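You operate a simulated robot arm through the tools that you are given. There is no shell and no other tool. Be economical: measure what you need, move in short steps, check, and stop when the job is done.

You are at the controls of a simulated robot arm. One attempt, no reset.

JOB
Cream the top of the purple pad with the blue cloth.
Fine: care cream from the tin, its lid laid on the bench top meanwhile; put the cloth back and close the tin again. A coat counts when it lies all over at full strength: go over it till it gets no stronger.

Only the result counts: the job must be done as asked and must still hold three seconds after the hand-in. Knocking over, shifting, dropping, spilling or breaking anything else fails it. A push-on lid holds only when it is set on centred and level and pressed home; a screw cap is set on level and turned clockwise until tight. Flat cloth is picked up by pressing the open fingertips on it (5 to 10 N) and closing them slowly along it; thin cloth reads only 2 to 8 mm in the jaws.

ROBOT AND FRAMES
A 7-joint arm with a two-finger parallel gripper, fixed in place. Base frame: the origin is at the foot of the arm, x ahead of it, y to its left, z up; the work surface is at about z = 0. Units: m, degrees, N and s.
With the tool pointing down near the work surface it reaches from about 0.24 to 0.62 m from the base axis. Its first joint turns from -66.0 to 66.0 degrees. Payload 2.6 kg.
The tool frame sits at the grasp point between the pads (the TCP): z along the fingers, y along the line on which they close. The tips reach 0.03 m beyond it. Largest opening 0.094 m; finger width 0.028, thickness 0.01; the body of the gripper, 0.05 by 0.096 m, starts 0.055 m behind the TCP.
Orientation is that of the tool frame in the base frame, as [roll, pitch, yaw] about the fixed x, y, z axes, in that order (R = Rz(yaw) Ry(pitch) Rx(roll)). With the fingers straight down and closing along the base's y, the tool's x points along the base's -x, its y along +y and its z along -z.

CONTROLS
- The arm moves only by the tool move_arm. Its argument "deltas" is a list that holds one entry, the list of rows, each a list of 7 numbers: the shift along the base's x, y, z in cm, then the turn, a rotation vector about the base's x, y, z in degrees, then the finger opening in cm, from 0 to 9.4. In form: [[[x, y, z, rx, ry, rz, fingers], ...]]. A call has 1 to 20 rows; each row shifts and turns the commanded pose from where the row before left it. Rows are played at 5 a second. More than 0.05 m and 8.6 degrees between two rows, or a gripper value outside its range, and nothing of the call is played. A pose out of reach is approached as far as the arm can. The call stops where the force on the tool passes 40 N (or 10 N more than at its start, if that is more) or the arm is blocked; 0.2 s more then pass. Each finger travels about 0.072 m/s and halts on what it meets, pressing with about 35 N; the grip force reading is that of the motor and also rises with nothing between the fingers. The clock runs only during rows and for 0.2 s after the last one: add rows that do not move to give the fingers time. The reply holds the time, the measured pose of the TCP, the force on the tool along the base axes, the opening and the grip force, in the units named above and with some noise, with the torque about the TCP (base axes, N m) and any sound that the robot's microphone picked up.
- Cameras (640 x 400 px; columns grow to the right, rows downward): "scene" is fixed at [0.0388, 0.4464, 0.5476]; the picture's right is [-0.68, -0.73, 0.00], its down [-0.52, 0.49, -0.70] and it looks along [0.51, -0.48, -0.71] (base axes); focal length 241 px, centre (320, 200). "wrist" rides on the gripper at [0.076, 0.014, -0.103] in the tool frame; the picture's right is [-0.18, 0.98, 0.00], its down [-0.75, -0.14, -0.64] and it looks along [-0.63, -0.12, 0.77] (tool axes); focal length 243 px, centre (320, 200). There is no depth. A picture from a camera that has moved, and an enlarged one, comes with that camera's place and axes in the base frame and with its lens.
- camera(camera): a new picture of that camera. It takes no simulated time.
- inspect(camera, box): a new picture of the part [left, top, right, bottom] of that camera's present view, enlarged. It takes no simulated time.
- hand_in(): hands the job in; it is judged then, once.

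Work in short steps. Places have to be worked out from the pictures, the camera data and where the tool is seen: move nearer, look again, correct. Check each grasp and each placing, and mend what went wrong. You have 120 turns and 84 pictures in all, those below and enlarged ones among them. Open the gripper and draw the arm clear of the work before you hand the job in, unless the task says otherwise; then end with one line.

The tools are called after ">>>" as name(argument=value, ...) on one line, values as JSON. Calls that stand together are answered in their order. move_arm: Moves the arm, as the interface text tells. Its arguments: {"type":"object","properties":{"deltas":{"type":"array","items":{"type":"array","items":{"type":"array","items":{"type":"number"}}}}},"required":["deltas"]} The other tools are called the same way: camera (camera) takes a picture; inspect (camera, box) takes an enlarged picture of a part of a camera's view; hand_in () hands the job in.

At the start:

```text
clock: 0.0
ee_pos: [0.3507, 0.0838, 0.3366]
tool_rot: [180.0, 0.0, -180.0]
ft_force: [0.3, 0.1, -0.5]
ft_torque: [-0.01, 0.03, -0.02]
gripper_width: 0.094
finger_force: 0.1
```

scene: 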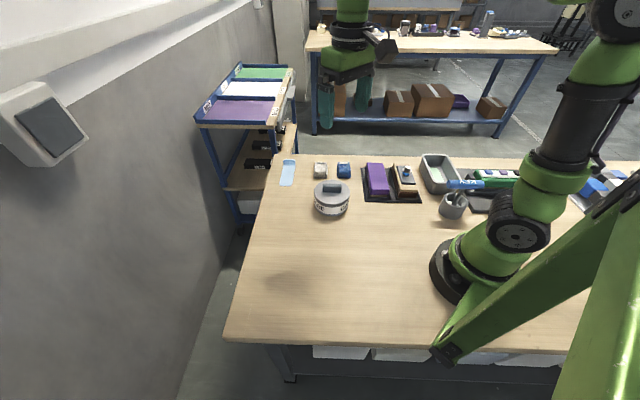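
wrist: 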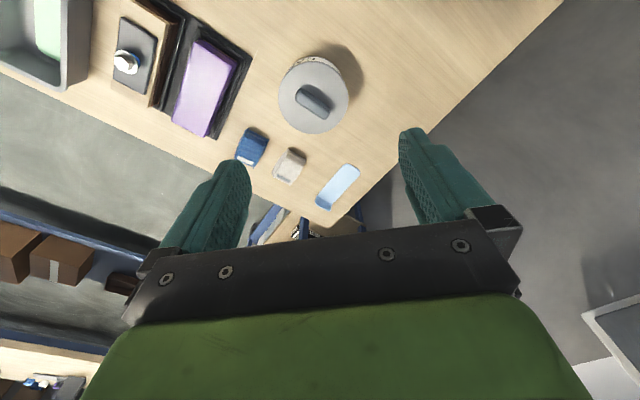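

I start with enlarged views of the work area to identify the tin, cloths and pad.

>>> inspect(camera="scene", box=[260, 140, 420, 240])

>>> inspect(camera="wrist", box=[80, 0, 400, 220])

```text
4.00 times, centred on (340, 190) of scene
camera zoom: at [0.0388, 0.4464, 0.5476], right [-0.68, -0.73, 0.0], down [-0.52, 0.49, -0.7], along [0.51, -0.48, -0.71], focal length 964 px, centre (240, 240)
```

zoom: 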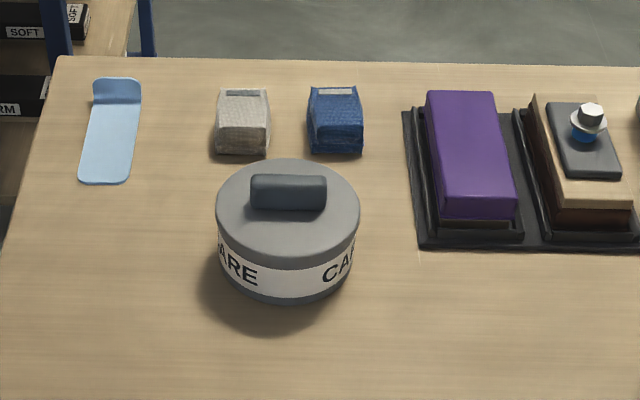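

```text
1.82 times, centred on (240, 110) of wrist
camera zoom: at [0.2758, 0.0997, 0.4382], right [0.18, 0.98, 0.0], down [0.75, -0.14, 0.64], along [0.63, -0.12, -0.77], focal length 441 px, centre (466, 364)
```

zoom: 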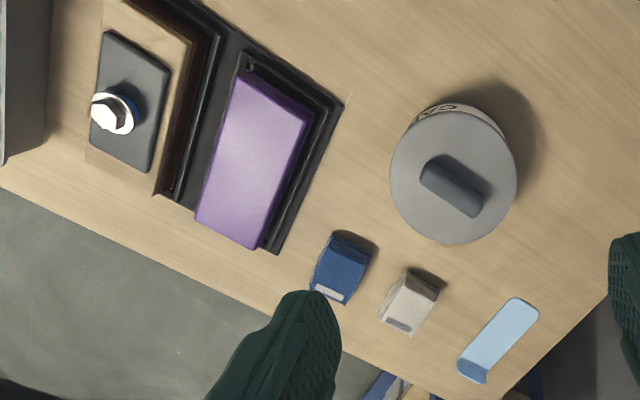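

The tin is about (0.395, 0.06), the dark blue folded block about (0.47, -0.07), the grey one (0.52, -0.02), the light blue thing (0.61, 0.065) and the purple pad (0.35, -0.10). I move nearer to look at the blue candidates and the pad.

>>> move_arm(deltas=[[[3, -3, -2, 0, 0, 0, 9.4], [3, -3, -2, 0, 0, 0, 9.4], [2, -2, -2, 0, 0, 0, 9.4], [0, 0, -2, 0, 0, 0, 9.4], [0, 0, 0, 0, 0, 0, 9.4]]])

>>> camera(camera="wrist")

>>> inspect(camera="scene", box=[265, 150, 345, 200])

```text
clock: 1.2
ee_pos: [0.4304, 0.0055, 0.2561]
tool_rot: [180.0, 0.0, 180.0]
ft_force: [-1.0, 0.2, 0.5]
ft_torque: [-0.01, 0.0, 0.02]
gripper_width: 0.0941
finger_force: 0.0
```

```text
79 pictures are left
camera wrist: at [0.3559, 0.0204, 0.3576], right [0.18, 0.98, 0.0], down [0.75, -0.14, 0.64], along [0.63, -0.12, -0.77], focal length 243 px, centre (320, 200)
```

wrist: 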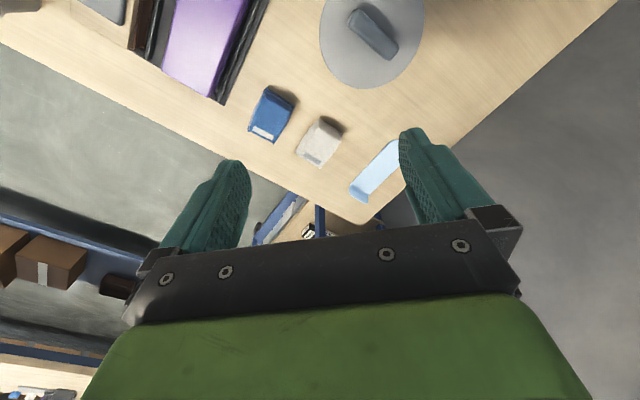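

```text
8.00 times, centred on (305, 175) of scene
camera zoom: at [0.0388, 0.4463, 0.5476], right [-0.68, -0.73, 0.0], down [-0.52, 0.49, -0.7], along [0.51, -0.48, -0.71], focal length 1928 px, centre (440, 400)
```

zoom: 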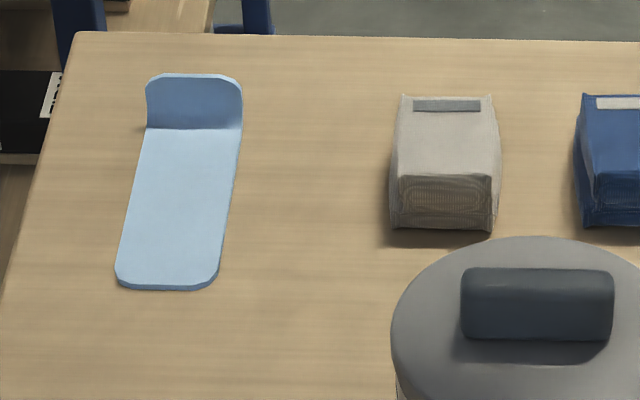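

The light blue thing looks like a rigid plate with a turned-up end; the dark blue block is woven cloth with a label. Zooming on the cloth and pad for shape and orientation.

>>> inspect(camera="wrist", box=[220, 60, 380, 180])

>>> inspect(camera="scene", box=[330, 150, 430, 215])

```text
3.33 times, centred on (300, 120) of wrist
camera zoom: at [0.3559, 0.0204, 0.3576], right [0.18, 0.98, 0.0], down [0.75, -0.14, 0.64], along [0.63, -0.12, -0.77], focal length 809 px, centre (387, 467)
```

zoom: 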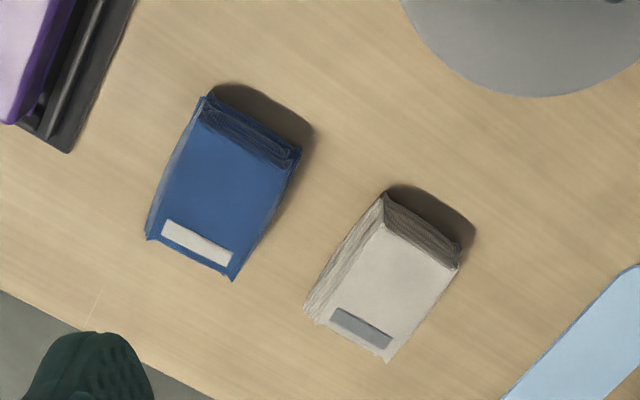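

```text
6.15 times, centred on (380, 182) of scene
camera zoom: at [0.0388, 0.4463, 0.5476], right [-0.68, -0.73, 0.0], down [-0.52, 0.49, -0.7], along [0.51, -0.48, -0.71], focal length 1483 px, centre (-49, 308)
```

zoom: 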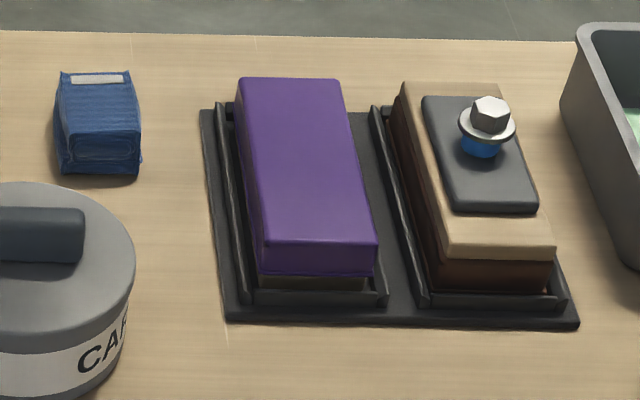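

The cloth is roughly 4 x 6 cm with its long side at about 137°; the pad top is about 13.6 x 5.7 cm, centred near (0.355, -0.107), z about 0.044, long axis about -45°. The lid's bar handle lies along about 47°, so I turn the tool +47° and go above the tin to look.

>>> move_arm(deltas=[[[-0.4, 0.9, -0.5, 0, 0, 7.8, 9.4], [-0.4, 0.9, -0.5, 0, 0, 7.8, 9.4], [-0.4, 0.9, -0.5, 0, 0, 7.8, 9.4], [-0.4, 0.9, -0.5, 0, 0, 7.8, 9.4], [-0.4, 0.9, -0.5, 0, 0, 7.8, 9.4], [-0.4, 0.9, -0.5, 0, 0, 8, 9.4], [0, 0, 0, 0, 0, 0, 9.4]]])

>>> camera(camera="wrist")

>>> inspect(camera="scene", box=[290, 100, 410, 220])

```text
clock: 2.8
ee_pos: [0.4057, 0.0599, 0.2257]
tool_rot: [-180.0, 0.0, -133.0]
ft_force: [0.0, 0.2, -0.1]
ft_torque: [-0.01, 0.0, 0.0]
gripper_width: 0.0939
finger_force: 0.2
```

```text
75 pictures are left
camera wrist: at [0.3455, 0.0139, 0.328], right [-0.59, 0.8, 0.0], down [0.62, 0.46, 0.64], along [0.52, 0.38, -0.77], focal length 243 px, centre (320, 200)
```

wrist: 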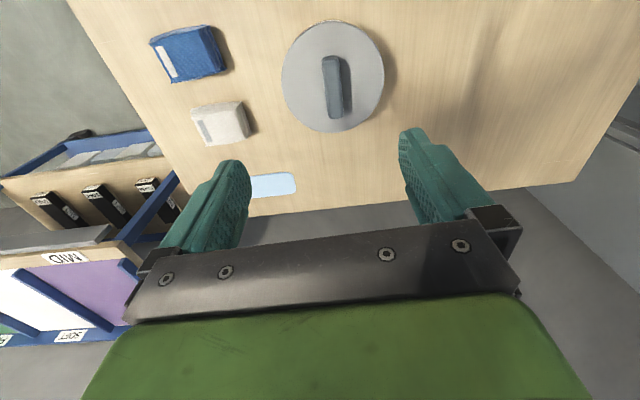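

```text
3.33 times, centred on (350, 160) of scene
camera zoom: at [0.0388, 0.4464, 0.5476], right [-0.68, -0.73, 0.0], down [-0.52, 0.49, -0.7], along [0.51, -0.48, -0.71], focal length 803 px, centre (220, 333)
```

zoom: 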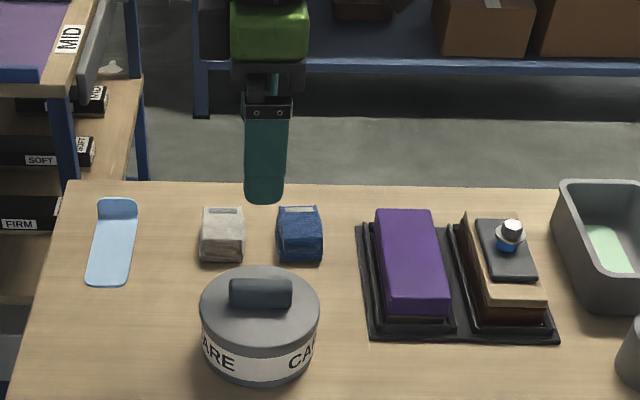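

Zoom in on the lid to fix handle centre and direction.

>>> inspect(camera="wrist", box=[270, 10, 400, 140])

>>> inspect(camera="scene", box=[305, 170, 360, 225])

```text
3.08 times, centred on (335, 75) of wrist
camera zoom: at [0.3455, 0.0139, 0.328], right [-0.59, 0.8, 0.0], down [0.62, 0.46, 0.64], along [0.52, 0.38, -0.77], focal length 746 px, centre (274, 585)
```

zoom: 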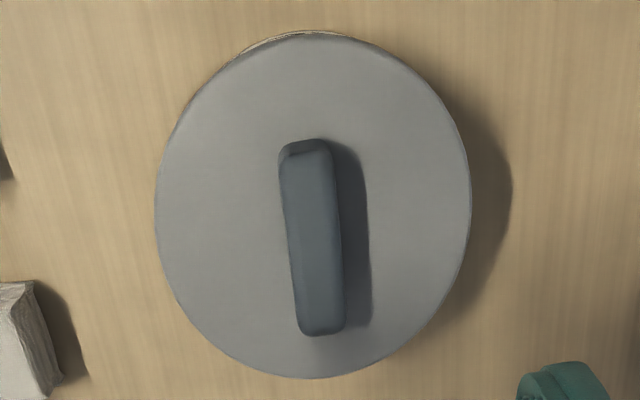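

```text
7.27 times, centred on (332, 198) of scene
camera zoom: at [0.0388, 0.4464, 0.5476], right [-0.68, -0.73, 0.0], down [-0.52, 0.49, -0.7], along [0.51, -0.48, -0.71], focal length 1752 px, centre (229, 218)
```

zoom: 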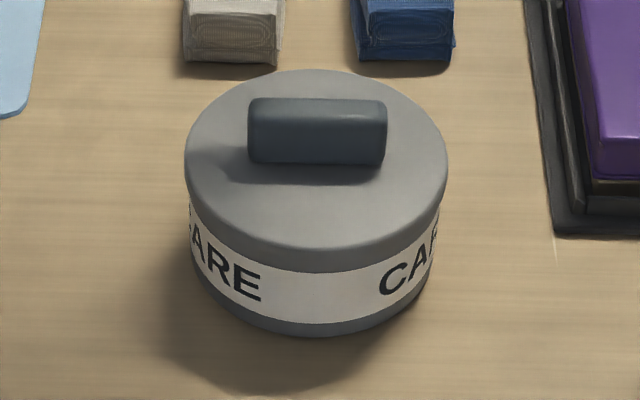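

Handle: centre about (0.392, 0.063), top z about 0.08, lid top about 0.058, direction about 43°. I correct the yaw by -4°, centre over it and descend to TCP z 0.097.

>>> move_arm(deltas=[[[-0.7, 0.15, -4, 0, 0, -4, 6], [-0.7, 0.15, -4, 0, 0, 0, 6], [0, 0, -3, 0, 0, 0, 6], [0, 0, -1.2, 0, 0, 0, 6], [0, 0, -0.7, 0, 0, 0, 6], [0, 0, 0, 0, 0, 0, 6]]])

>>> camera(camera="wrist")

>>> inspect(camera="scene", box=[290, 140, 380, 220])

```text
clock: 4.2
ee_pos: [0.3923, 0.0611, 0.0969]
tool_rot: [-179.9, 0.1, -137.0]
ft_force: [-0.6, 0.3, -0.5]
ft_torque: [-0.03, 0.01, -0.02]
gripper_width: 0.0602
finger_force: 0.0
```

```text
71 pictures are left
camera wrist: at [0.3283, 0.0207, 0.199], right [-0.54, 0.84, 0.0], down [0.65, 0.41, 0.64], along [0.54, 0.34, -0.77], focal length 243 px, centre (320, 200)
```

wrist: 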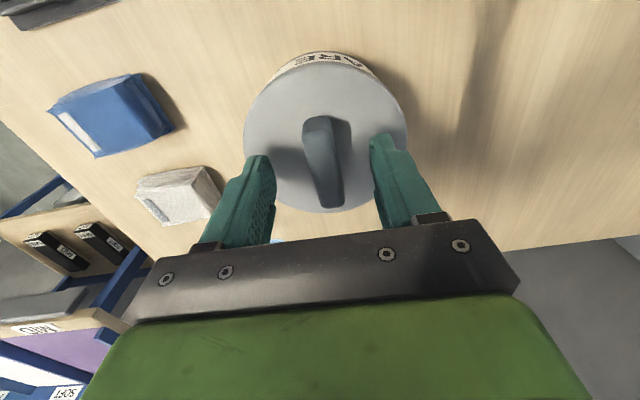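

```text
5.00 times, centred on (335, 180) of scene
camera zoom: at [0.0388, 0.4464, 0.5476], right [-0.68, -0.73, 0.0], down [-0.52, 0.49, -0.7], along [0.51, -0.48, -0.71], focal length 1205 px, centre (245, 300)
```

zoom: 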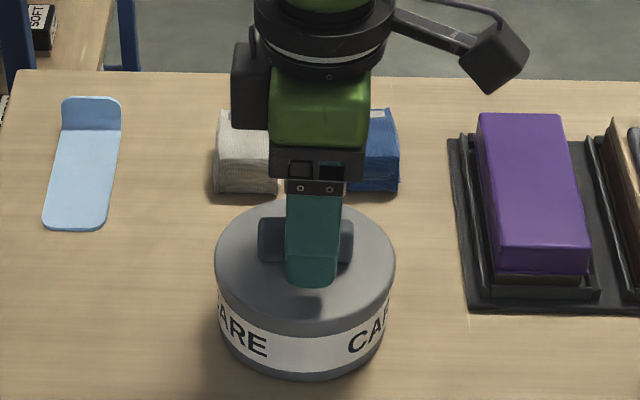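

Fingers straddle the bar well. I lower 0.4 cm and close in gradual steps, watching lateral force.

>>> move_arm(deltas=[[[0, 0, -0.4, 0, 0, 0, 5], [0, 0, 0, 0, 0, 0, 4], [0, 0, 0, 0, 0, 0, 3], [0, 0, 0, 0, 0, 0, 2.5], [0, 0, 0, 0, 0, 0, 2.2], [0, 0, 0, 0, 0, 0, 2.0]]])

```text
clock: 5.6
ee_pos: [0.3933, 0.0614, 0.0929]
tool_rot: [179.9, -0.1, -137.1]
ft_force: [-1.3, -0.5, -0.3]
ft_torque: [-0.01, -0.01, 0.0]
gripper_width: 0.0202
finger_force: 0.0
```

>>> inspect(camera="wrist", box=[220, 80, 440, 240])

```text
2.50 times, centred on (330, 160) of wrist
camera zoom: at [0.3286, 0.0209, 0.1952], right [-0.54, 0.84, 0.0], down [0.65, 0.41, 0.64], along [0.54, 0.34, -0.77], focal length 606 px, centre (295, 300)
```

zoom: 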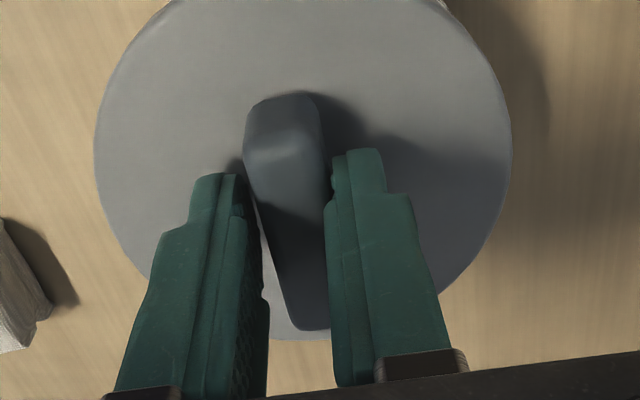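

The right finger is nearer the bar than the left; I shift 1.5 mm toward image right (the tool must move that way) and then close.

>>> move_arm(deltas=[[[-0.1, 0.13, 0, 0, 0, 0, 2.0], [0, 0, 0, 0, 0, 0, 1.8], [0, 0, 0, 0, 0, 0, 1.6], [0, 0, 0, 0, 0, 0, 1.4], [0, 0, 0, 0, 0, 0, 1.2], [0, 0, 0, 0, 0, 0, 1.0], [0, 0, 0, 0, 0, 0, 1.0]]])

```text
clock: 7.2
ee_pos: [0.3921, 0.0635, 0.0933]
tool_rot: [-180.0, 0.0, -137.0]
ft_force: [-0.9, -0.1, 2.7]
ft_torque: [-0.01, -0.01, -0.06]
gripper_width: 0.0159
finger_force: 34.8
heard: snap
```

Gripped at 15.9 mm with a snap heard. I lift in small steps and watch the force.

>>> move_arm(deltas=[[[0, 0, 0.3, 0, 0, 0, 1.0], [0, 0, 0.3, 0, 0, 0, 1.0], [0, 0, 0, 0, 0, 0, 1.0]]])

>>> inspect(camera="scene", box=[290, 140, 380, 220])

```text
clock: 8.0
ee_pos: [0.3924, 0.0639, 0.0995]
tool_rot: [-179.9, 0.0, -136.9]
ft_force: [-0.1, -0.4, -0.1]
ft_torque: [0.0, 0.0, -0.02]
gripper_width: 0.0159
finger_force: 34.9
```

```text
5.00 times, centred on (335, 180) of scene
camera zoom: at [0.0388, 0.4464, 0.5476], right [-0.68, -0.73, 0.0], down [-0.52, 0.49, -0.7], along [0.51, -0.48, -0.71], focal length 1205 px, centre (245, 300)
```

zoom: 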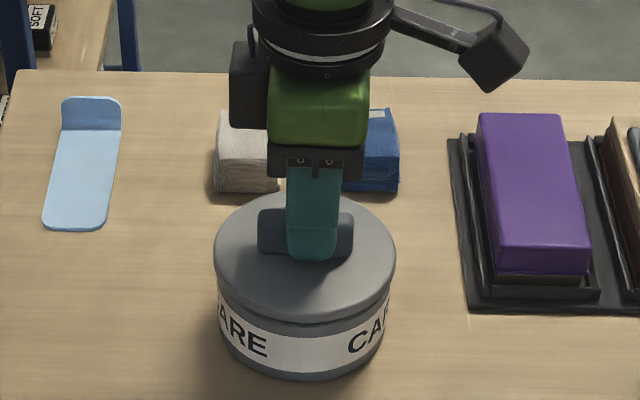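

The lid comes off freely and the tin stays put. I lift it and carry it to the free bench area near (0.28, 0.18).

>>> move_arm(deltas=[[[0, 0, 2.5, 0, 0, 0, 1.0], [0, 0, 2.5, 0, 0, 0, 1.0], [-2.2, 2.3, 0.5, 0, 0, 0, 1.0], [-2.2, 2.3, 0, 0, 0, 0, 1.0], [-2.2, 2.3, 0, 0, 0, 0, 1.0], [-2.3, 2.3, 0, 0, 0, 0, 1.0], [-2.3, 2.3, 0, 0, 0, 0, 1.0], [0, 0, -3, 0, 0, 0, 1.0], [0, 0, -2.5, 0, 0, 0, 1.0], [0, 0, 0, 0, 0, 0, 1.0]]])

>>> inspect(camera="scene", box=[240, 150, 400, 290])

>>> camera(camera="wrist")

```text
clock: 10.2
ee_pos: [0.2797, 0.1772, 0.0983]
tool_rot: [180.0, 0.0, -137.0]
ft_force: [0.2, 0.8, -0.6]
ft_torque: [0.01, 0.0, 0.04]
gripper_width: 0.0158
finger_force: 34.9
```

```text
2.86 times, centred on (320, 220) of scene
camera zoom: at [0.0388, 0.4464, 0.5476], right [-0.68, -0.73, 0.0], down [-0.52, 0.49, -0.7], along [0.51, -0.48, -0.71], focal length 688 px, centre (320, 143)
```

zoom: 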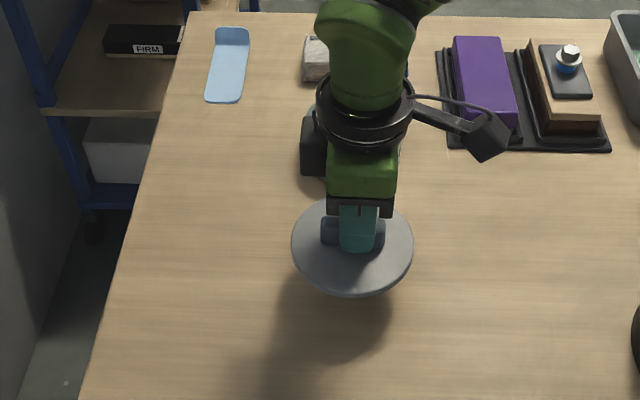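

```text
66 pictures are left
camera wrist: at [0.215, 0.1368, 0.2001], right [-0.54, 0.84, 0.0], down [0.65, 0.41, 0.64], along [0.54, 0.34, -0.77], focal length 243 px, centre (320, 200)
```

wrist: 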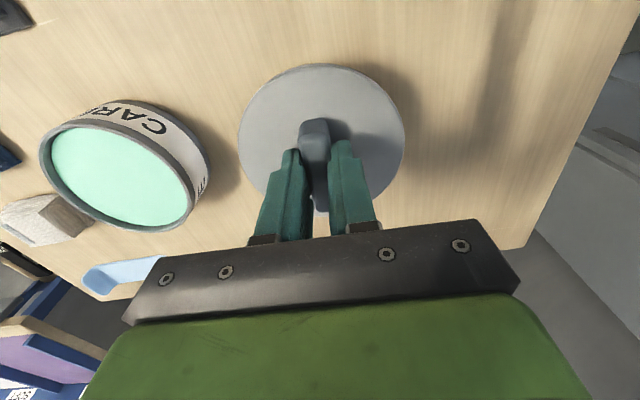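

The lid is over clear bench and the tin is full of pale green cream. I lower in decreasing steps until contact.

>>> move_arm(deltas=[[[0, 0, -2.5, 0, 0, 0, 1.0], [0, 0, -1, 0, 0, 0, 1.0], [0, 0, -0.5, 0, 0, 0, 1.0], [0, 0, 0, 0, 0, 0, 1.0]]])

>>> inspect(camera="scene", box=[280, 180, 380, 280])

```text
clock: 11.2
ee_pos: [0.2799, 0.1766, 0.0584]
tool_rot: [179.9, 0.0, -137.0]
ft_force: [0.2, 0.5, -0.9]
ft_torque: [-0.02, -0.01, -0.02]
gripper_width: 0.0156
finger_force: 35.3
```

```text
4.00 times, centred on (330, 230) of scene
camera zoom: at [0.0388, 0.4464, 0.5476], right [-0.68, -0.73, 0.0], down [-0.52, 0.49, -0.7], along [0.51, -0.48, -0.71], focal length 964 px, centre (280, 80)
```

zoom: 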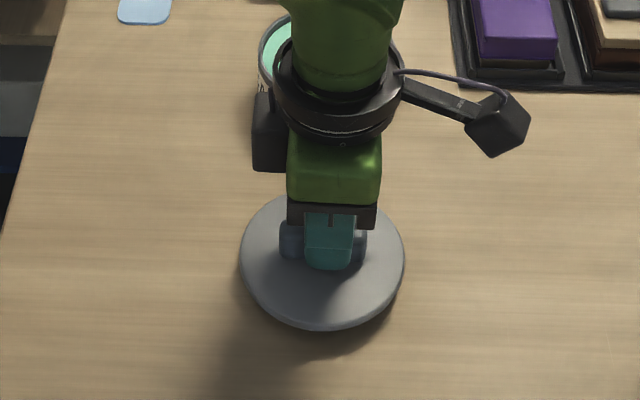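

Still slightly above the bench; I continue in 2 mm steps.

>>> move_arm(deltas=[[[0, 0, -0.4, 0, 0, 0, 1.0], [0, 0, -0.2, 0, 0, 0, 1.0], [0, 0, -0.2, 0, 0, 0, 1.0], [0, 0, 0, 0, 0, 0, 1.0]]])

```text
clock: 12.2
ee_pos: [0.2798, 0.1772, 0.0514]
tool_rot: [179.9, 0.0, -136.9]
ft_force: [1.0, 0.8, -0.5]
ft_torque: [-0.01, -0.04, 0.03]
gripper_width: 0.016
finger_force: 35.4
```

>>> move_arm(deltas=[[[0, 0, -0.2, 0, 0, 0, 1.0], [0, 0, -0.2, 0, 0, 0, 1.0], [0, 0, 0, 0, 0, 0, 1.0]]])

```text
clock: 13.0
ee_pos: [0.2808, 0.1771, 0.0472]
tool_rot: [-180.0, 0.0, -137.0]
ft_force: [-0.2, 0.7, -0.7]
ft_torque: [0.0, -0.02, -0.02]
gripper_width: 0.016
finger_force: 34.2
```

No contact yet; continuing down.

>>> move_arm(deltas=[[[0, 0, -0.2, 0, 0, 0, 1.0], [0, 0, -0.15, 0, 0, 0, 1.0], [0, 0, 0, 0, 0, 0, 1.0]]])

>>> inspect(camera="scene", box=[280, 180, 380, 280])

```text
clock: 13.8
ee_pos: [0.2805, 0.1772, 0.0438]
tool_rot: [179.9, 0.0, -137.0]
ft_force: [0.2, 0.4, -0.3]
ft_torque: [-0.01, 0.01, 0.0]
gripper_width: 0.0161
finger_force: 35.2
```

```text
4.00 times, centred on (330, 230) of scene
camera zoom: at [0.0388, 0.4464, 0.5476], right [-0.68, -0.73, 0.0], down [-0.52, 0.49, -0.7], along [0.51, -0.48, -0.71], focal length 964 px, centre (280, 80)
```

zoom: 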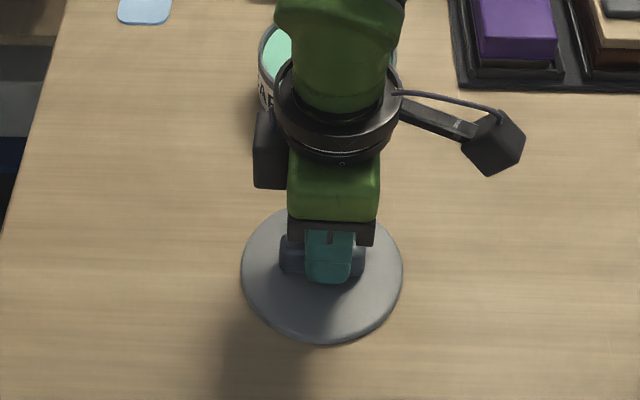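

>>> move_arm(deltas=[[[0, 0, -0.15, 0, 0, 0, 1.0], [0, 0, -0.15, 0, 0, 0, 1.0], [0, 0, 0, 0, 0, 0, 1.0]]])

```text
clock: 14.6
ee_pos: [0.2811, 0.1787, 0.0415]
tool_rot: [-180.0, 0.1, -137.2]
ft_force: [-3.2, -3.9, 24.2]
ft_torque: [-0.11, 0.13, -0.02]
gripper_width: 0.0157
finger_force: 34.9
```

Contact at TCP z about 0.042. I ease up 1 mm and open the fingers a little, then wide, and rise.

>>> move_arm(deltas=[[[0, 0, 0.1, 0, 0, 0, 1.2], [0, 0, 0, 0, 0, 0, 2.0], [0, 0, 0, 0, 0, 0, 3.2], [0, 0, 0, 0, 0, 0, 3.5], [0, 0, 2, 0, 0, 0, 4], [0, 0, 4, 0, 0, 0, 6], [0, 0, 4, 0, 0, 0, 7], [0, 0, 4, 0, 0, 0, 7], [0, 0, 0, 0, 0, 0, 7]]])

>>> camera(camera="wrist")

```text
clock: 16.6
ee_pos: [0.2791, 0.1787, 0.1825]
tool_rot: [-180.0, 0.0, -137.0]
ft_force: [-0.1, -0.5, -0.9]
ft_torque: [0.01, 0.0, -0.02]
gripper_width: 0.0701
finger_force: 0.1
```

```text
63 pictures are left
camera wrist: at [0.2153, 0.1371, 0.2845], right [-0.54, 0.84, 0.0], down [0.65, 0.41, 0.64], along [0.54, 0.34, -0.77], focal length 243 px, centre (320, 200)
```

wrist: 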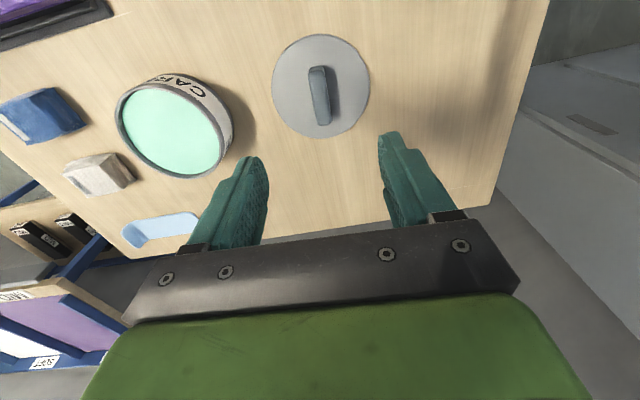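

Lid rests flat on the bench. Now I travel above the blue cloth, turning -85° so the fingers close across its 4 cm width.

>>> move_arm(deltas=[[[1.7, -2.2, 1, 0, 0, -7.8, 7], [1.7, -2.2, 1, 0, 0, -7.8, 7], [1.7, -2.2, 0, 0, 0, -7.8, 7], [1.7, -2.2, 0, 0, 0, -7.8, 7], [1.7, -2.2, 0, 0, 0, -7.8, 7], [1.7, -2.2, 0, 0, 0, -7.8, 7], [1.7, -2.2, 0, 0, 0, -7.8, 7], [1.7, -2.2, 0, 0, 0, -7.8, 7], [1.7, -2.2, 0, 0, 0, -7.8, 7], [1.7, -2.2, 0, 0, 0, -7.8, 7], [2.6, -3.4, 0, 0, 0, -7, 7], [0, 0, 0, 0, 0, 0, 7]]])

>>> camera(camera="wrist")

```text
clock: 19.2
ee_pos: [0.4772, -0.0767, 0.2017]
tool_rot: [-180.0, 0.0, 137.8]
ft_force: [-0.3, -0.1, -0.2]
ft_torque: [-0.02, -0.02, 0.01]
gripper_width: 0.0701
finger_force: 0.0
```

```text
62 pictures are left
camera wrist: at [0.4305, -0.014, 0.3033], right [0.8, 0.61, 0.0], down [0.46, -0.61, 0.64], along [0.39, -0.51, -0.77], focal length 243 px, centre (320, 200)
```

wrist: 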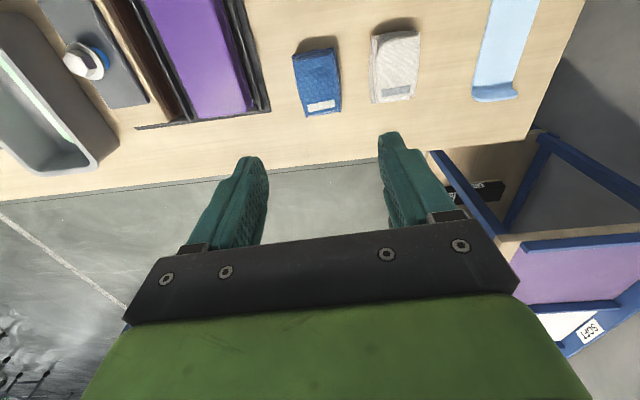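

>>> inspect(camera="wrist", box=[270, 20, 430, 140])

>>> inspect(camera="scene", box=[310, 140, 370, 185])

```text
3.33 times, centred on (350, 80) of wrist
camera zoom: at [0.4305, -0.014, 0.3033], right [0.8, 0.61, 0.0], down [0.46, -0.61, 0.64], along [0.39, -0.51, -0.77], focal length 809 px, centre (220, 600)
```

zoom: 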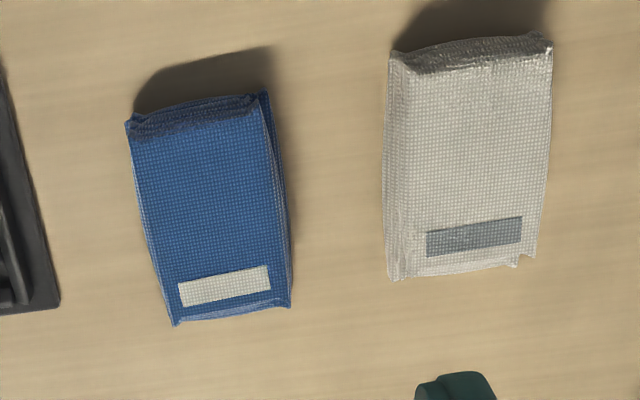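

```text
8.89 times, centred on (340, 162) of scene
camera zoom: at [0.0389, 0.4463, 0.5476], right [-0.68, -0.73, 0.0], down [-0.52, 0.49, -0.7], along [0.51, -0.48, -0.71], focal length 2142 px, centre (142, 533)
```

zoom: 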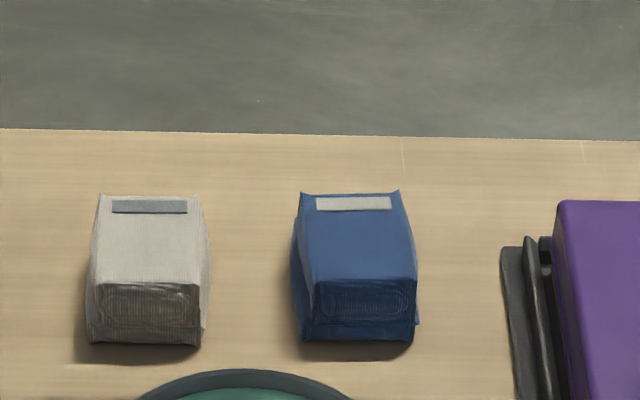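

Cloth centre is about (0.4745, -0.073), axis 47°, height about 3 cm. With 6 cm opening the fingers clear both neighbours; I centre and descend to tips at about 2 cm first.

>>> move_arm(deltas=[[[-0.25, 0.35, -4, 0, 0, 0, 6], [0, 0, -4, 0, 0, 0, 6], [0, 0, -4, 0, 0, 0, 6], [0, 0, -2, 0, 0, 0, 6], [0, 0, -1, 0, 0, 0, 6], [0, 0, 0, 0, 0, 0, 6]]])

>>> inspect(camera="wrist", box=[200, 50, 440, 250])

>>> inspect(camera="scene", box=[310, 130, 370, 185])

```text
clock: 20.6
ee_pos: [0.4742, -0.0722, 0.0519]
tool_rot: [180.0, 0.1, 137.9]
ft_force: [0.1, 0.1, -0.9]
ft_torque: [0.01, -0.01, 0.02]
gripper_width: 0.06
finger_force: 0.0
```

```text
2.00 times, centred on (320, 150) of wrist
camera zoom: at [0.4273, -0.0101, 0.1531], right [0.8, 0.61, 0.0], down [0.47, -0.61, 0.64], along [0.39, -0.51, -0.77], focal length 485 px, centre (320, 300)
```

zoom: 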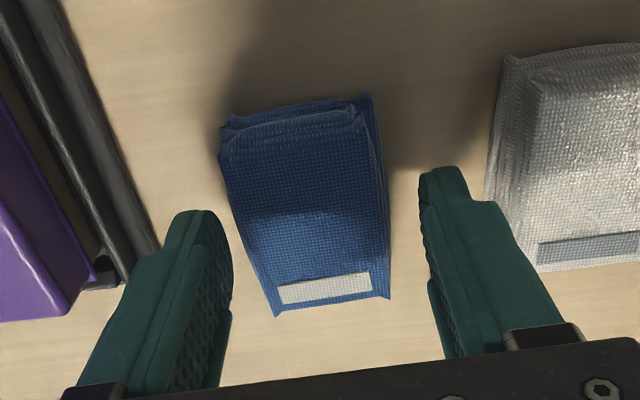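

```text
7.27 times, centred on (340, 158) of scene
camera zoom: at [0.0388, 0.4464, 0.5476], right [-0.68, -0.73, 0.0], down [-0.52, 0.49, -0.7], along [0.51, -0.48, -0.71], focal length 1752 px, centre (174, 509)
```

zoom: 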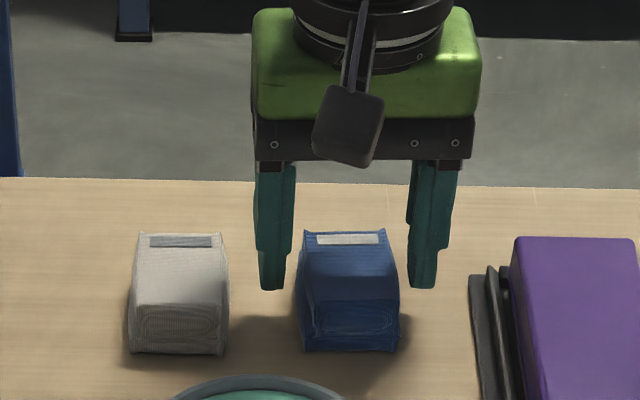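

Well centred. I lower 0.9 cm (tips about 1.3 cm above the bench) and close slowly.

>>> move_arm(deltas=[[[0, 0, -0.5, 0, 0, 0, 5.5], [0, 0, -0.4, 0, 0, 0, 5], [0, 0, 0, 0, 0, 0, 4.5], [0, 0, 0, 0, 0, 0, 4], [0, 0, 0, 0, 0, 0, 3.5], [0, 0, 0, 0, 0, 0, 3.2], [0, 0, 0, 0, 0, 0, 2.9], [0, 0, 0, 0, 0, 0, 2.6], [0, 0, 0, 0, 0, 0, 2.6]]])

>>> inspect(camera="wrist", box=[200, 50, 440, 250])

```text
clock: 22.6
ee_pos: [0.4737, -0.0732, 0.0445]
tool_rot: [179.9, 0.2, 137.9]
ft_force: [-0.5, -0.1, 16.1]
ft_torque: [0.01, 0.09, 0.02]
gripper_width: 0.0487
finger_force: 35.2
```

```text
2.00 times, centred on (320, 150) of wrist
camera zoom: at [0.4278, -0.0104, 0.1451], right [0.79, 0.61, 0.0], down [0.46, -0.61, 0.64], along [0.39, -0.51, -0.77], focal length 485 px, centre (320, 300)
```

zoom: 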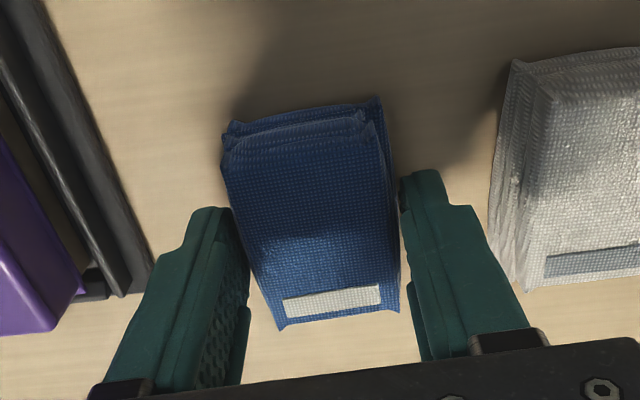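

The grip halted at 48.7 mm with 16 N upward load. I raise 2 mm to unload and see whether the cloth is held.

>>> move_arm(deltas=[[[0, 0, 0.2, 0, 0, 0, 2.6], [0, 0, 0, 0, 0, 0, 2.6]]])

>>> inspect(camera="scene", box=[310, 130, 370, 185])

```text
clock: 23.2
ee_pos: [0.4736, -0.0731, 0.0444]
tool_rot: [-179.9, -0.2, 138.0]
ft_force: [0.6, -1.2, 0.4]
ft_torque: [-0.04, 0.0, 0.0]
gripper_width: 0.0492
finger_force: 35.1
```

```text
7.27 times, centred on (340, 158) of scene
camera zoom: at [0.0388, 0.4464, 0.5476], right [-0.68, -0.73, 0.0], down [-0.52, 0.49, -0.7], along [0.51, -0.48, -0.71], focal length 1752 px, centre (174, 509)
```

zoom: 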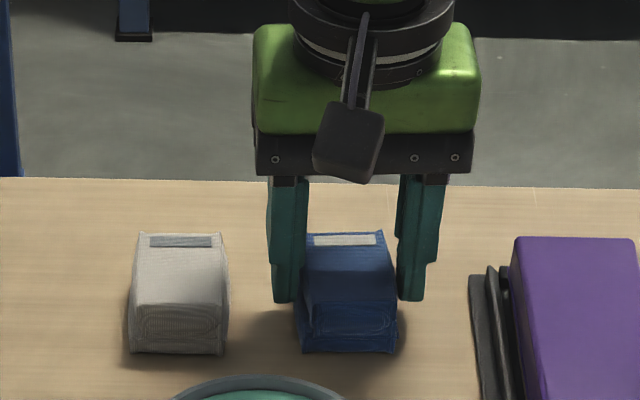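

Load gone while gripping at 49 mm. I lift 3 cm and check.

>>> move_arm(deltas=[[[0, 0, 1, 0, 0, 0, 2.6], [0, 0, 2, 0, 0, 0, 2.6], [0, 0, 3, 0, 0, 0, 2.6], [0, 0, 0, 0, 0, 0, 2.6]]])

>>> inspect(camera="scene", box=[305, 110, 375, 185])

>>> camera(camera="wrist")

```text
clock: 24.2
ee_pos: [0.4725, -0.073, 0.1048]
tool_rot: [180.0, 0.1, 138.1]
ft_force: [0.2, 0.1, -0.2]
ft_torque: [-0.02, 0.02, 0.05]
gripper_width: 0.0488
finger_force: 35.7
```

```text
5.33 times, centred on (340, 148) of scene
camera zoom: at [0.0388, 0.4464, 0.5476], right [-0.68, -0.73, 0.0], down [-0.52, 0.49, -0.7], along [0.51, -0.48, -0.71], focal length 1285 px, centre (213, 480)
```

zoom: 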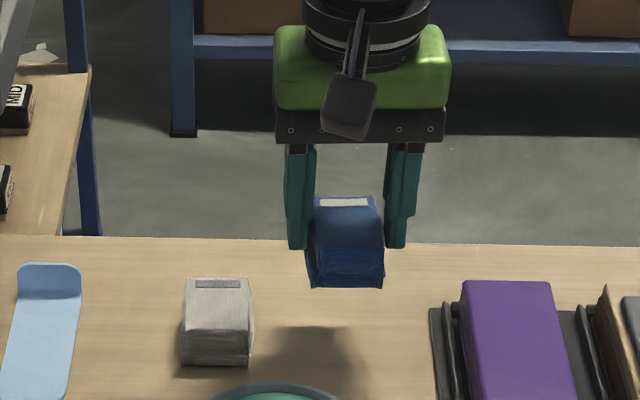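

```text
54 pictures are left
camera wrist: at [0.4274, -0.0106, 0.2072], right [0.79, 0.61, 0.0], down [0.47, -0.61, 0.64], along [0.39, -0.51, -0.77], focal length 243 px, centre (320, 200)
```

wrist: 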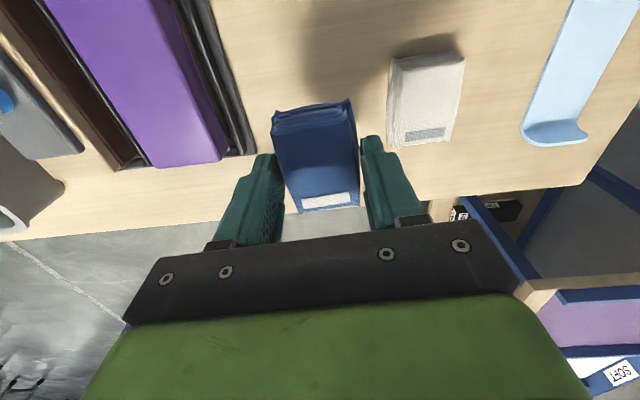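

Cloth is held squarely; its bottom is about 4.4 cm below the TCP. I carry it above the tin at (0.391, 0.0625) and look.

>>> move_arm(deltas=[[[0, 0, 3, 0, 0, 0, 2.6], [-1.6, 2.7, 0.5, 0, 0, 0, 2.6], [-1.6, 2.7, 0, 0, 0, 0, 2.6], [-1.6, 2.7, 0, 0, 0, 0, 2.6], [-1.6, 2.7, 0, 0, 0, 0, 2.6], [-1.7, 2.7, 0, 0, 0, 0, 2.6], [0, 0, 0, 0, 0, 0, 2.6]]])

>>> camera(camera="wrist")

>>> inspect(camera="scene", box=[290, 130, 390, 230])

```text
clock: 25.8
ee_pos: [0.3923, 0.0634, 0.1395]
tool_rot: [-180.0, 0.0, 138.1]
ft_force: [0.2, 0.5, 0.3]
ft_torque: [0.0, -0.01, 0.02]
gripper_width: 0.0487
finger_force: 34.8
```

```text
53 pictures are left
camera wrist: at [0.3454, 0.1254, 0.2414], right [0.79, 0.61, 0.0], down [0.47, -0.61, 0.64], along [0.39, -0.51, -0.77], focal length 243 px, centre (320, 200)
```

wrist: 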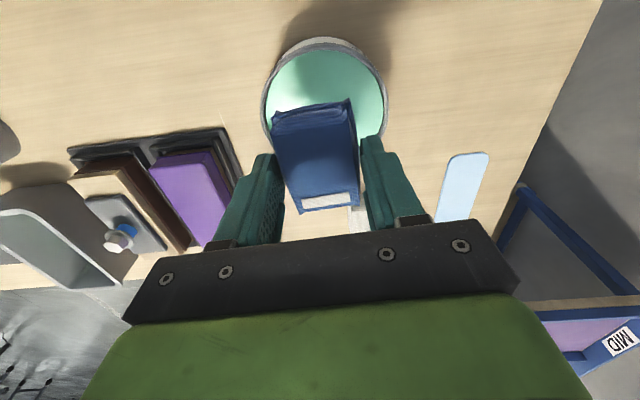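

```text
4.00 times, centred on (340, 180) of scene
camera zoom: at [0.0388, 0.4464, 0.5476], right [-0.68, -0.73, 0.0], down [-0.52, 0.49, -0.7], along [0.51, -0.48, -0.71], focal length 964 px, centre (240, 280)
```

zoom: 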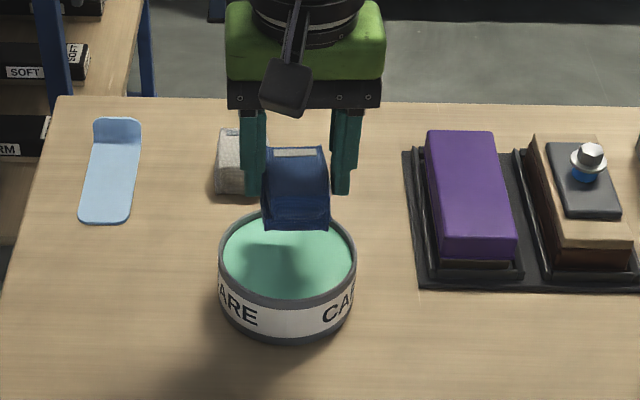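

The tin centre is about (0.390, 0.065); nearly aligned. I shift slightly and descend to just above the cream, then in small steps.

>>> move_arm(deltas=[[[-0.15, 0.1, -2, 0, 0, 0, 2.6], [0, 0, -2, 0, 0, 0, 2.6], [0, 0, -0.4, 0, 0, 0, 2.6], [0, 0, -0.3, 0, 0, 0, 2.6], [0, 0, 0, 0, 0, 0, 2.6]]])

>>> inspect(camera="scene", box=[290, 130, 390, 230])

>>> inspect(camera="wrist", box=[220, 30, 420, 230])

```text
clock: 27.0
ee_pos: [0.3905, 0.0638, 0.0937]
tool_rot: [180.0, 0.0, 137.9]
ft_force: [-5.3, 0.9, 15.0]
ft_torque: [-0.67, 0.06, -0.23]
gripper_width: 0.049
finger_force: 34.8
```

```text
4.00 times, centred on (340, 180) of scene
camera zoom: at [0.0388, 0.4464, 0.5476], right [-0.68, -0.73, 0.0], down [-0.52, 0.49, -0.7], along [0.51, -0.48, -0.71], focal length 964 px, centre (240, 280)
```

zoom: 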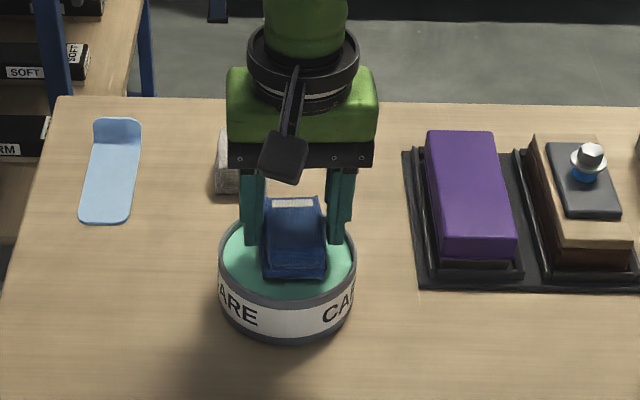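

```text
2.00 times, centred on (320, 130) of wrist
camera zoom: at [0.3448, 0.126, 0.195], right [0.8, 0.61, 0.0], down [0.46, -0.61, 0.64], along [0.39, -0.51, -0.77], focal length 485 px, centre (320, 340)
```

zoom: 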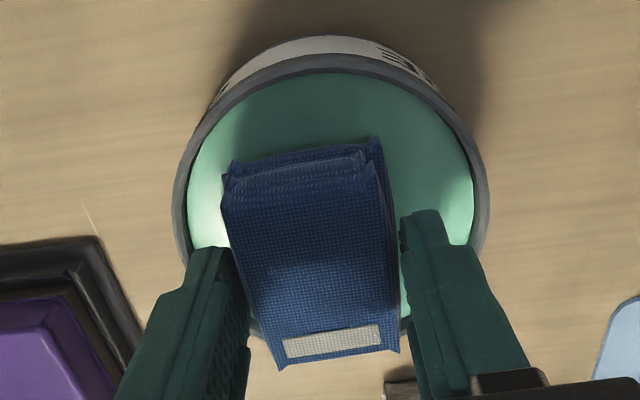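

The torque places the contact at about (0.402, 0.017): the cloth's label-end corner sits on the rim. I raise 1 cm, shift +y 6 mm, and descend again.

>>> move_arm(deltas=[[[0, 0, 1, 0, 0, 0, 2.6], [-0.1, 0.65, 0, 0, 0, 0, 2.6], [0, 0, -0.7, 0, 0, 0, 2.6], [0, 0, -0.3, 0, 0, 0, 2.6], [0, 0, -0.1, 0, 0, 0, 2.6], [0, 0, 0, 0, 0, 0, 2.6]]])

>>> inspect(camera="wrist", box=[220, 30, 420, 230])

```text
clock: 28.4
ee_pos: [0.3896, 0.0704, 0.0915]
tool_rot: [-180.0, 0.0, 138.0]
ft_force: [-0.1, 0.5, 0.6]
ft_torque: [-0.02, 0.0, 0.0]
gripper_width: 0.0491
finger_force: 35.1
```

```text
2.00 times, centred on (320, 130) of wrist
camera zoom: at [0.3436, 0.1328, 0.1936], right [0.79, 0.61, 0.0], down [0.47, -0.61, 0.64], along [0.39, -0.51, -0.77], focal length 485 px, centre (320, 340)
```

zoom: 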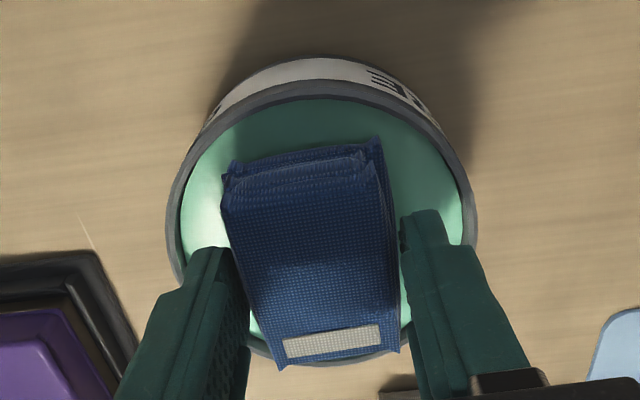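

No contact now. Lowering on in small steps until the cream is felt.

>>> move_arm(deltas=[[[0, 0, -0.15, 0, 0, 0, 2.6], [0, 0, -0.15, 0, 0, 0, 2.6], [0, 0, -0.15, 0, 0, 0, 2.6], [0, 0, 0, 0, 0, 0, 2.6]]])

```text
clock: 29.4
ee_pos: [0.3902, 0.0706, 0.0885]
tool_rot: [179.8, 0.0, 137.9]
ft_force: [-8.1, -0.3, 21.6]
ft_torque: [-0.04, 0.29, -0.03]
gripper_width: 0.0491
finger_force: 34.9
```

Contact is centred (21 N, no torque): cloth presses on the cream. I add small rubs of ±2 mm and hold, then raise and look.

>>> move_arm(deltas=[[[0.15, -0.15, 0.1, 0, 0, 0, 2.6], [-0.3, 0.3, 0, 0, 0, 0, 2.6], [0.15, -0.15, 0, 0, 0, 0, 2.6], [0, 0, 0, 0, 0, 0, 2.6], [0, 0, 1, 0, 0, 0, 2.6], [0, 0, 3, 0, 0, 0, 2.6], [0, 0, 1, 0, 0, 0, 2.6], [0, 0, 0, 0, 0, 0, 2.6]]])

>>> inspect(camera="scene", box=[290, 130, 390, 230])

>>> inspect(camera="wrist", box=[220, 10, 420, 230])

```text
clock: 31.2
ee_pos: [0.3903, 0.07, 0.1383]
tool_rot: [179.9, 0.0, 138.0]
ft_force: [0.2, 0.3, -0.3]
ft_torque: [0.03, 0.01, -0.01]
gripper_width: 0.0488
finger_force: 35.3
```

```text
4.00 times, centred on (340, 180) of scene
camera zoom: at [0.0388, 0.4464, 0.5476], right [-0.68, -0.73, 0.0], down [-0.52, 0.49, -0.7], along [0.51, -0.48, -0.71], focal length 964 px, centre (240, 280)
```

zoom: 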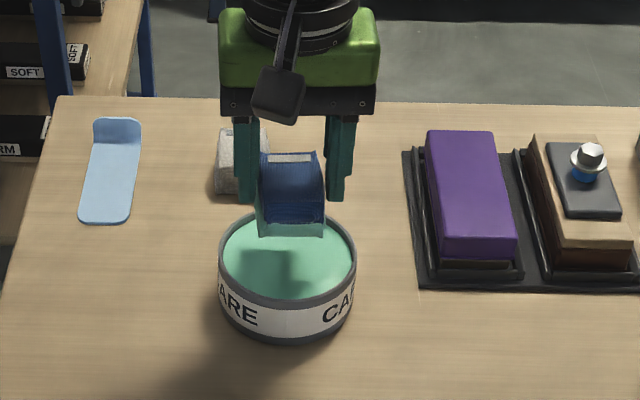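

```text
1.82 times, centred on (320, 120) of wrist
camera zoom: at [0.344, 0.1322, 0.2405], right [0.79, 0.61, 0.0], down [0.47, -0.61, 0.64], along [0.39, -0.51, -0.77], focal length 441 px, centre (320, 346)
```

zoom: 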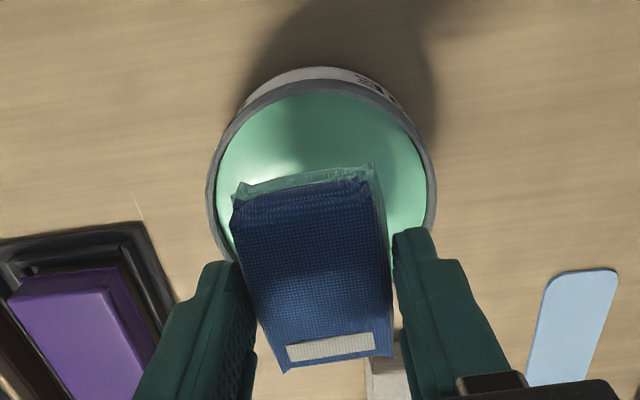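

Cream is on the cloth's underside. I carry it over the pad centre (0.355, -0.107) and check alignment.

>>> move_arm(deltas=[[[-0.7, -3.5, 0, 0, 0, 0, 2.6], [-0.7, -3.5, 0, 0, 0, 0, 2.6], [-0.7, -3.5, 0, 0, 0, 0, 2.6], [-0.7, -3.6, 0, 0, 0, -1.5, 2.6], [-0.7, -3.6, -0.5, 0, 0, -1.5, 2.6], [0, 0, -1.5, 0, 0, 0, 2.6], [0, 0, 0, 0, 0, 0, 2.6]]])

>>> inspect(camera="scene", box=[330, 120, 430, 220])

>>> camera(camera="wrist")

```text
clock: 32.8
ee_pos: [0.3553, -0.1078, 0.1168]
tool_rot: [-180.0, 0.0, 135.0]
ft_force: [-0.5, 0.2, -0.5]
ft_torque: [0.01, 0.01, 0.03]
gripper_width: 0.0489
finger_force: 35.1
```

```text
4.00 times, centred on (380, 170) of scene
camera zoom: at [0.0388, 0.4463, 0.5476], right [-0.68, -0.73, 0.0], down [-0.52, 0.49, -0.7], along [0.51, -0.48, -0.71], focal length 964 px, centre (80, 320)
```

zoom: 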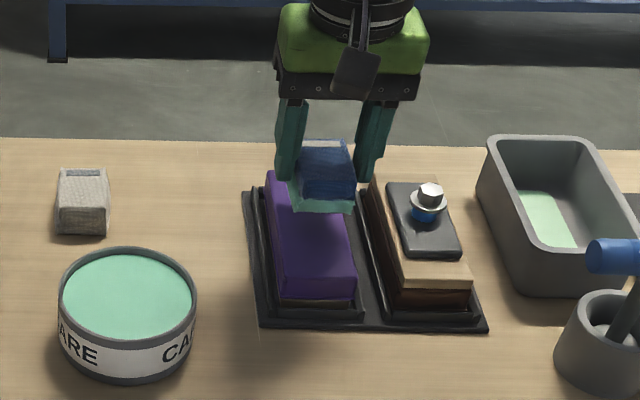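

```text
45 pictures are left
camera wrist: at [0.3123, -0.0425, 0.2194], right [0.83, 0.56, 0.0], down [0.43, -0.63, 0.64], along [0.36, -0.53, -0.77], focal length 243 px, centre (320, 200)
```

wrist: 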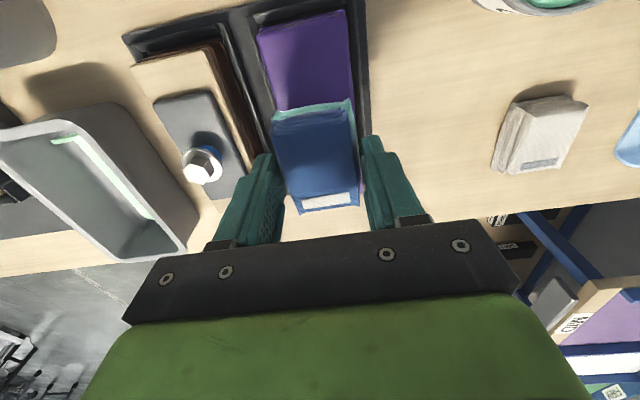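

Aligned, about 3 mm off sideways; I correct by (+0.2, +0.2) cm and lower until contact on the pad.

>>> move_arm(deltas=[[[0.2, 0.2, -1.2, 0, 0, 0, 2.6], [0, 0, -0.8, 0, 0, 0, 2.6], [0, 0, -0.3, 0, 0, 0, 2.6], [0, 0, -0.15, 0, 0, 0, 2.6], [0, 0, -0.15, 0, 0, 0, 2.6], [0, 0, 0, 0, 0, 0, 2.6]]])

```text
clock: 34.2
ee_pos: [0.3569, -0.1053, 0.0921]
tool_rot: [-179.9, 0.1, 134.9]
ft_force: [0.1, 0.7, -0.8]
ft_torque: [0.0, 0.0, -0.01]
gripper_width: 0.0489
finger_force: 35.0
```

>>> move_arm(deltas=[[[0, 0, -0.15, 0, 0, 0, 2.6], [0, 0, -0.15, 0, 0, 0, 2.6], [0, 0, -0.15, 0, 0, 0, 2.6], [0, 0, 0, 0, 0, 0, 2.6]]])

```text
clock: 35.2
ee_pos: [0.3569, -0.1046, 0.0868]
tool_rot: [-180.0, 0.1, 135.0]
ft_force: [0.5, 0.4, -0.5]
ft_torque: [-0.01, 0.02, 0.0]
gripper_width: 0.0488
finger_force: 34.9
```

Not yet touching; continuing by 1.5 mm steps.

>>> move_arm(deltas=[[[0, 0, -0.15, 0, 0, 0, 2.6], [0, 0, -0.15, 0, 0, 0, 2.6], [0, 0, 0, 0, 0, 0, 2.6]]])

```text
clock: 36.0
ee_pos: [0.3587, -0.1046, 0.0858]
tool_rot: [-180.0, 0.1, 135.1]
ft_force: [-1.3, 0.6, 7.0]
ft_torque: [0.01, 0.12, -0.01]
gripper_width: 0.0488
finger_force: 35.5
```

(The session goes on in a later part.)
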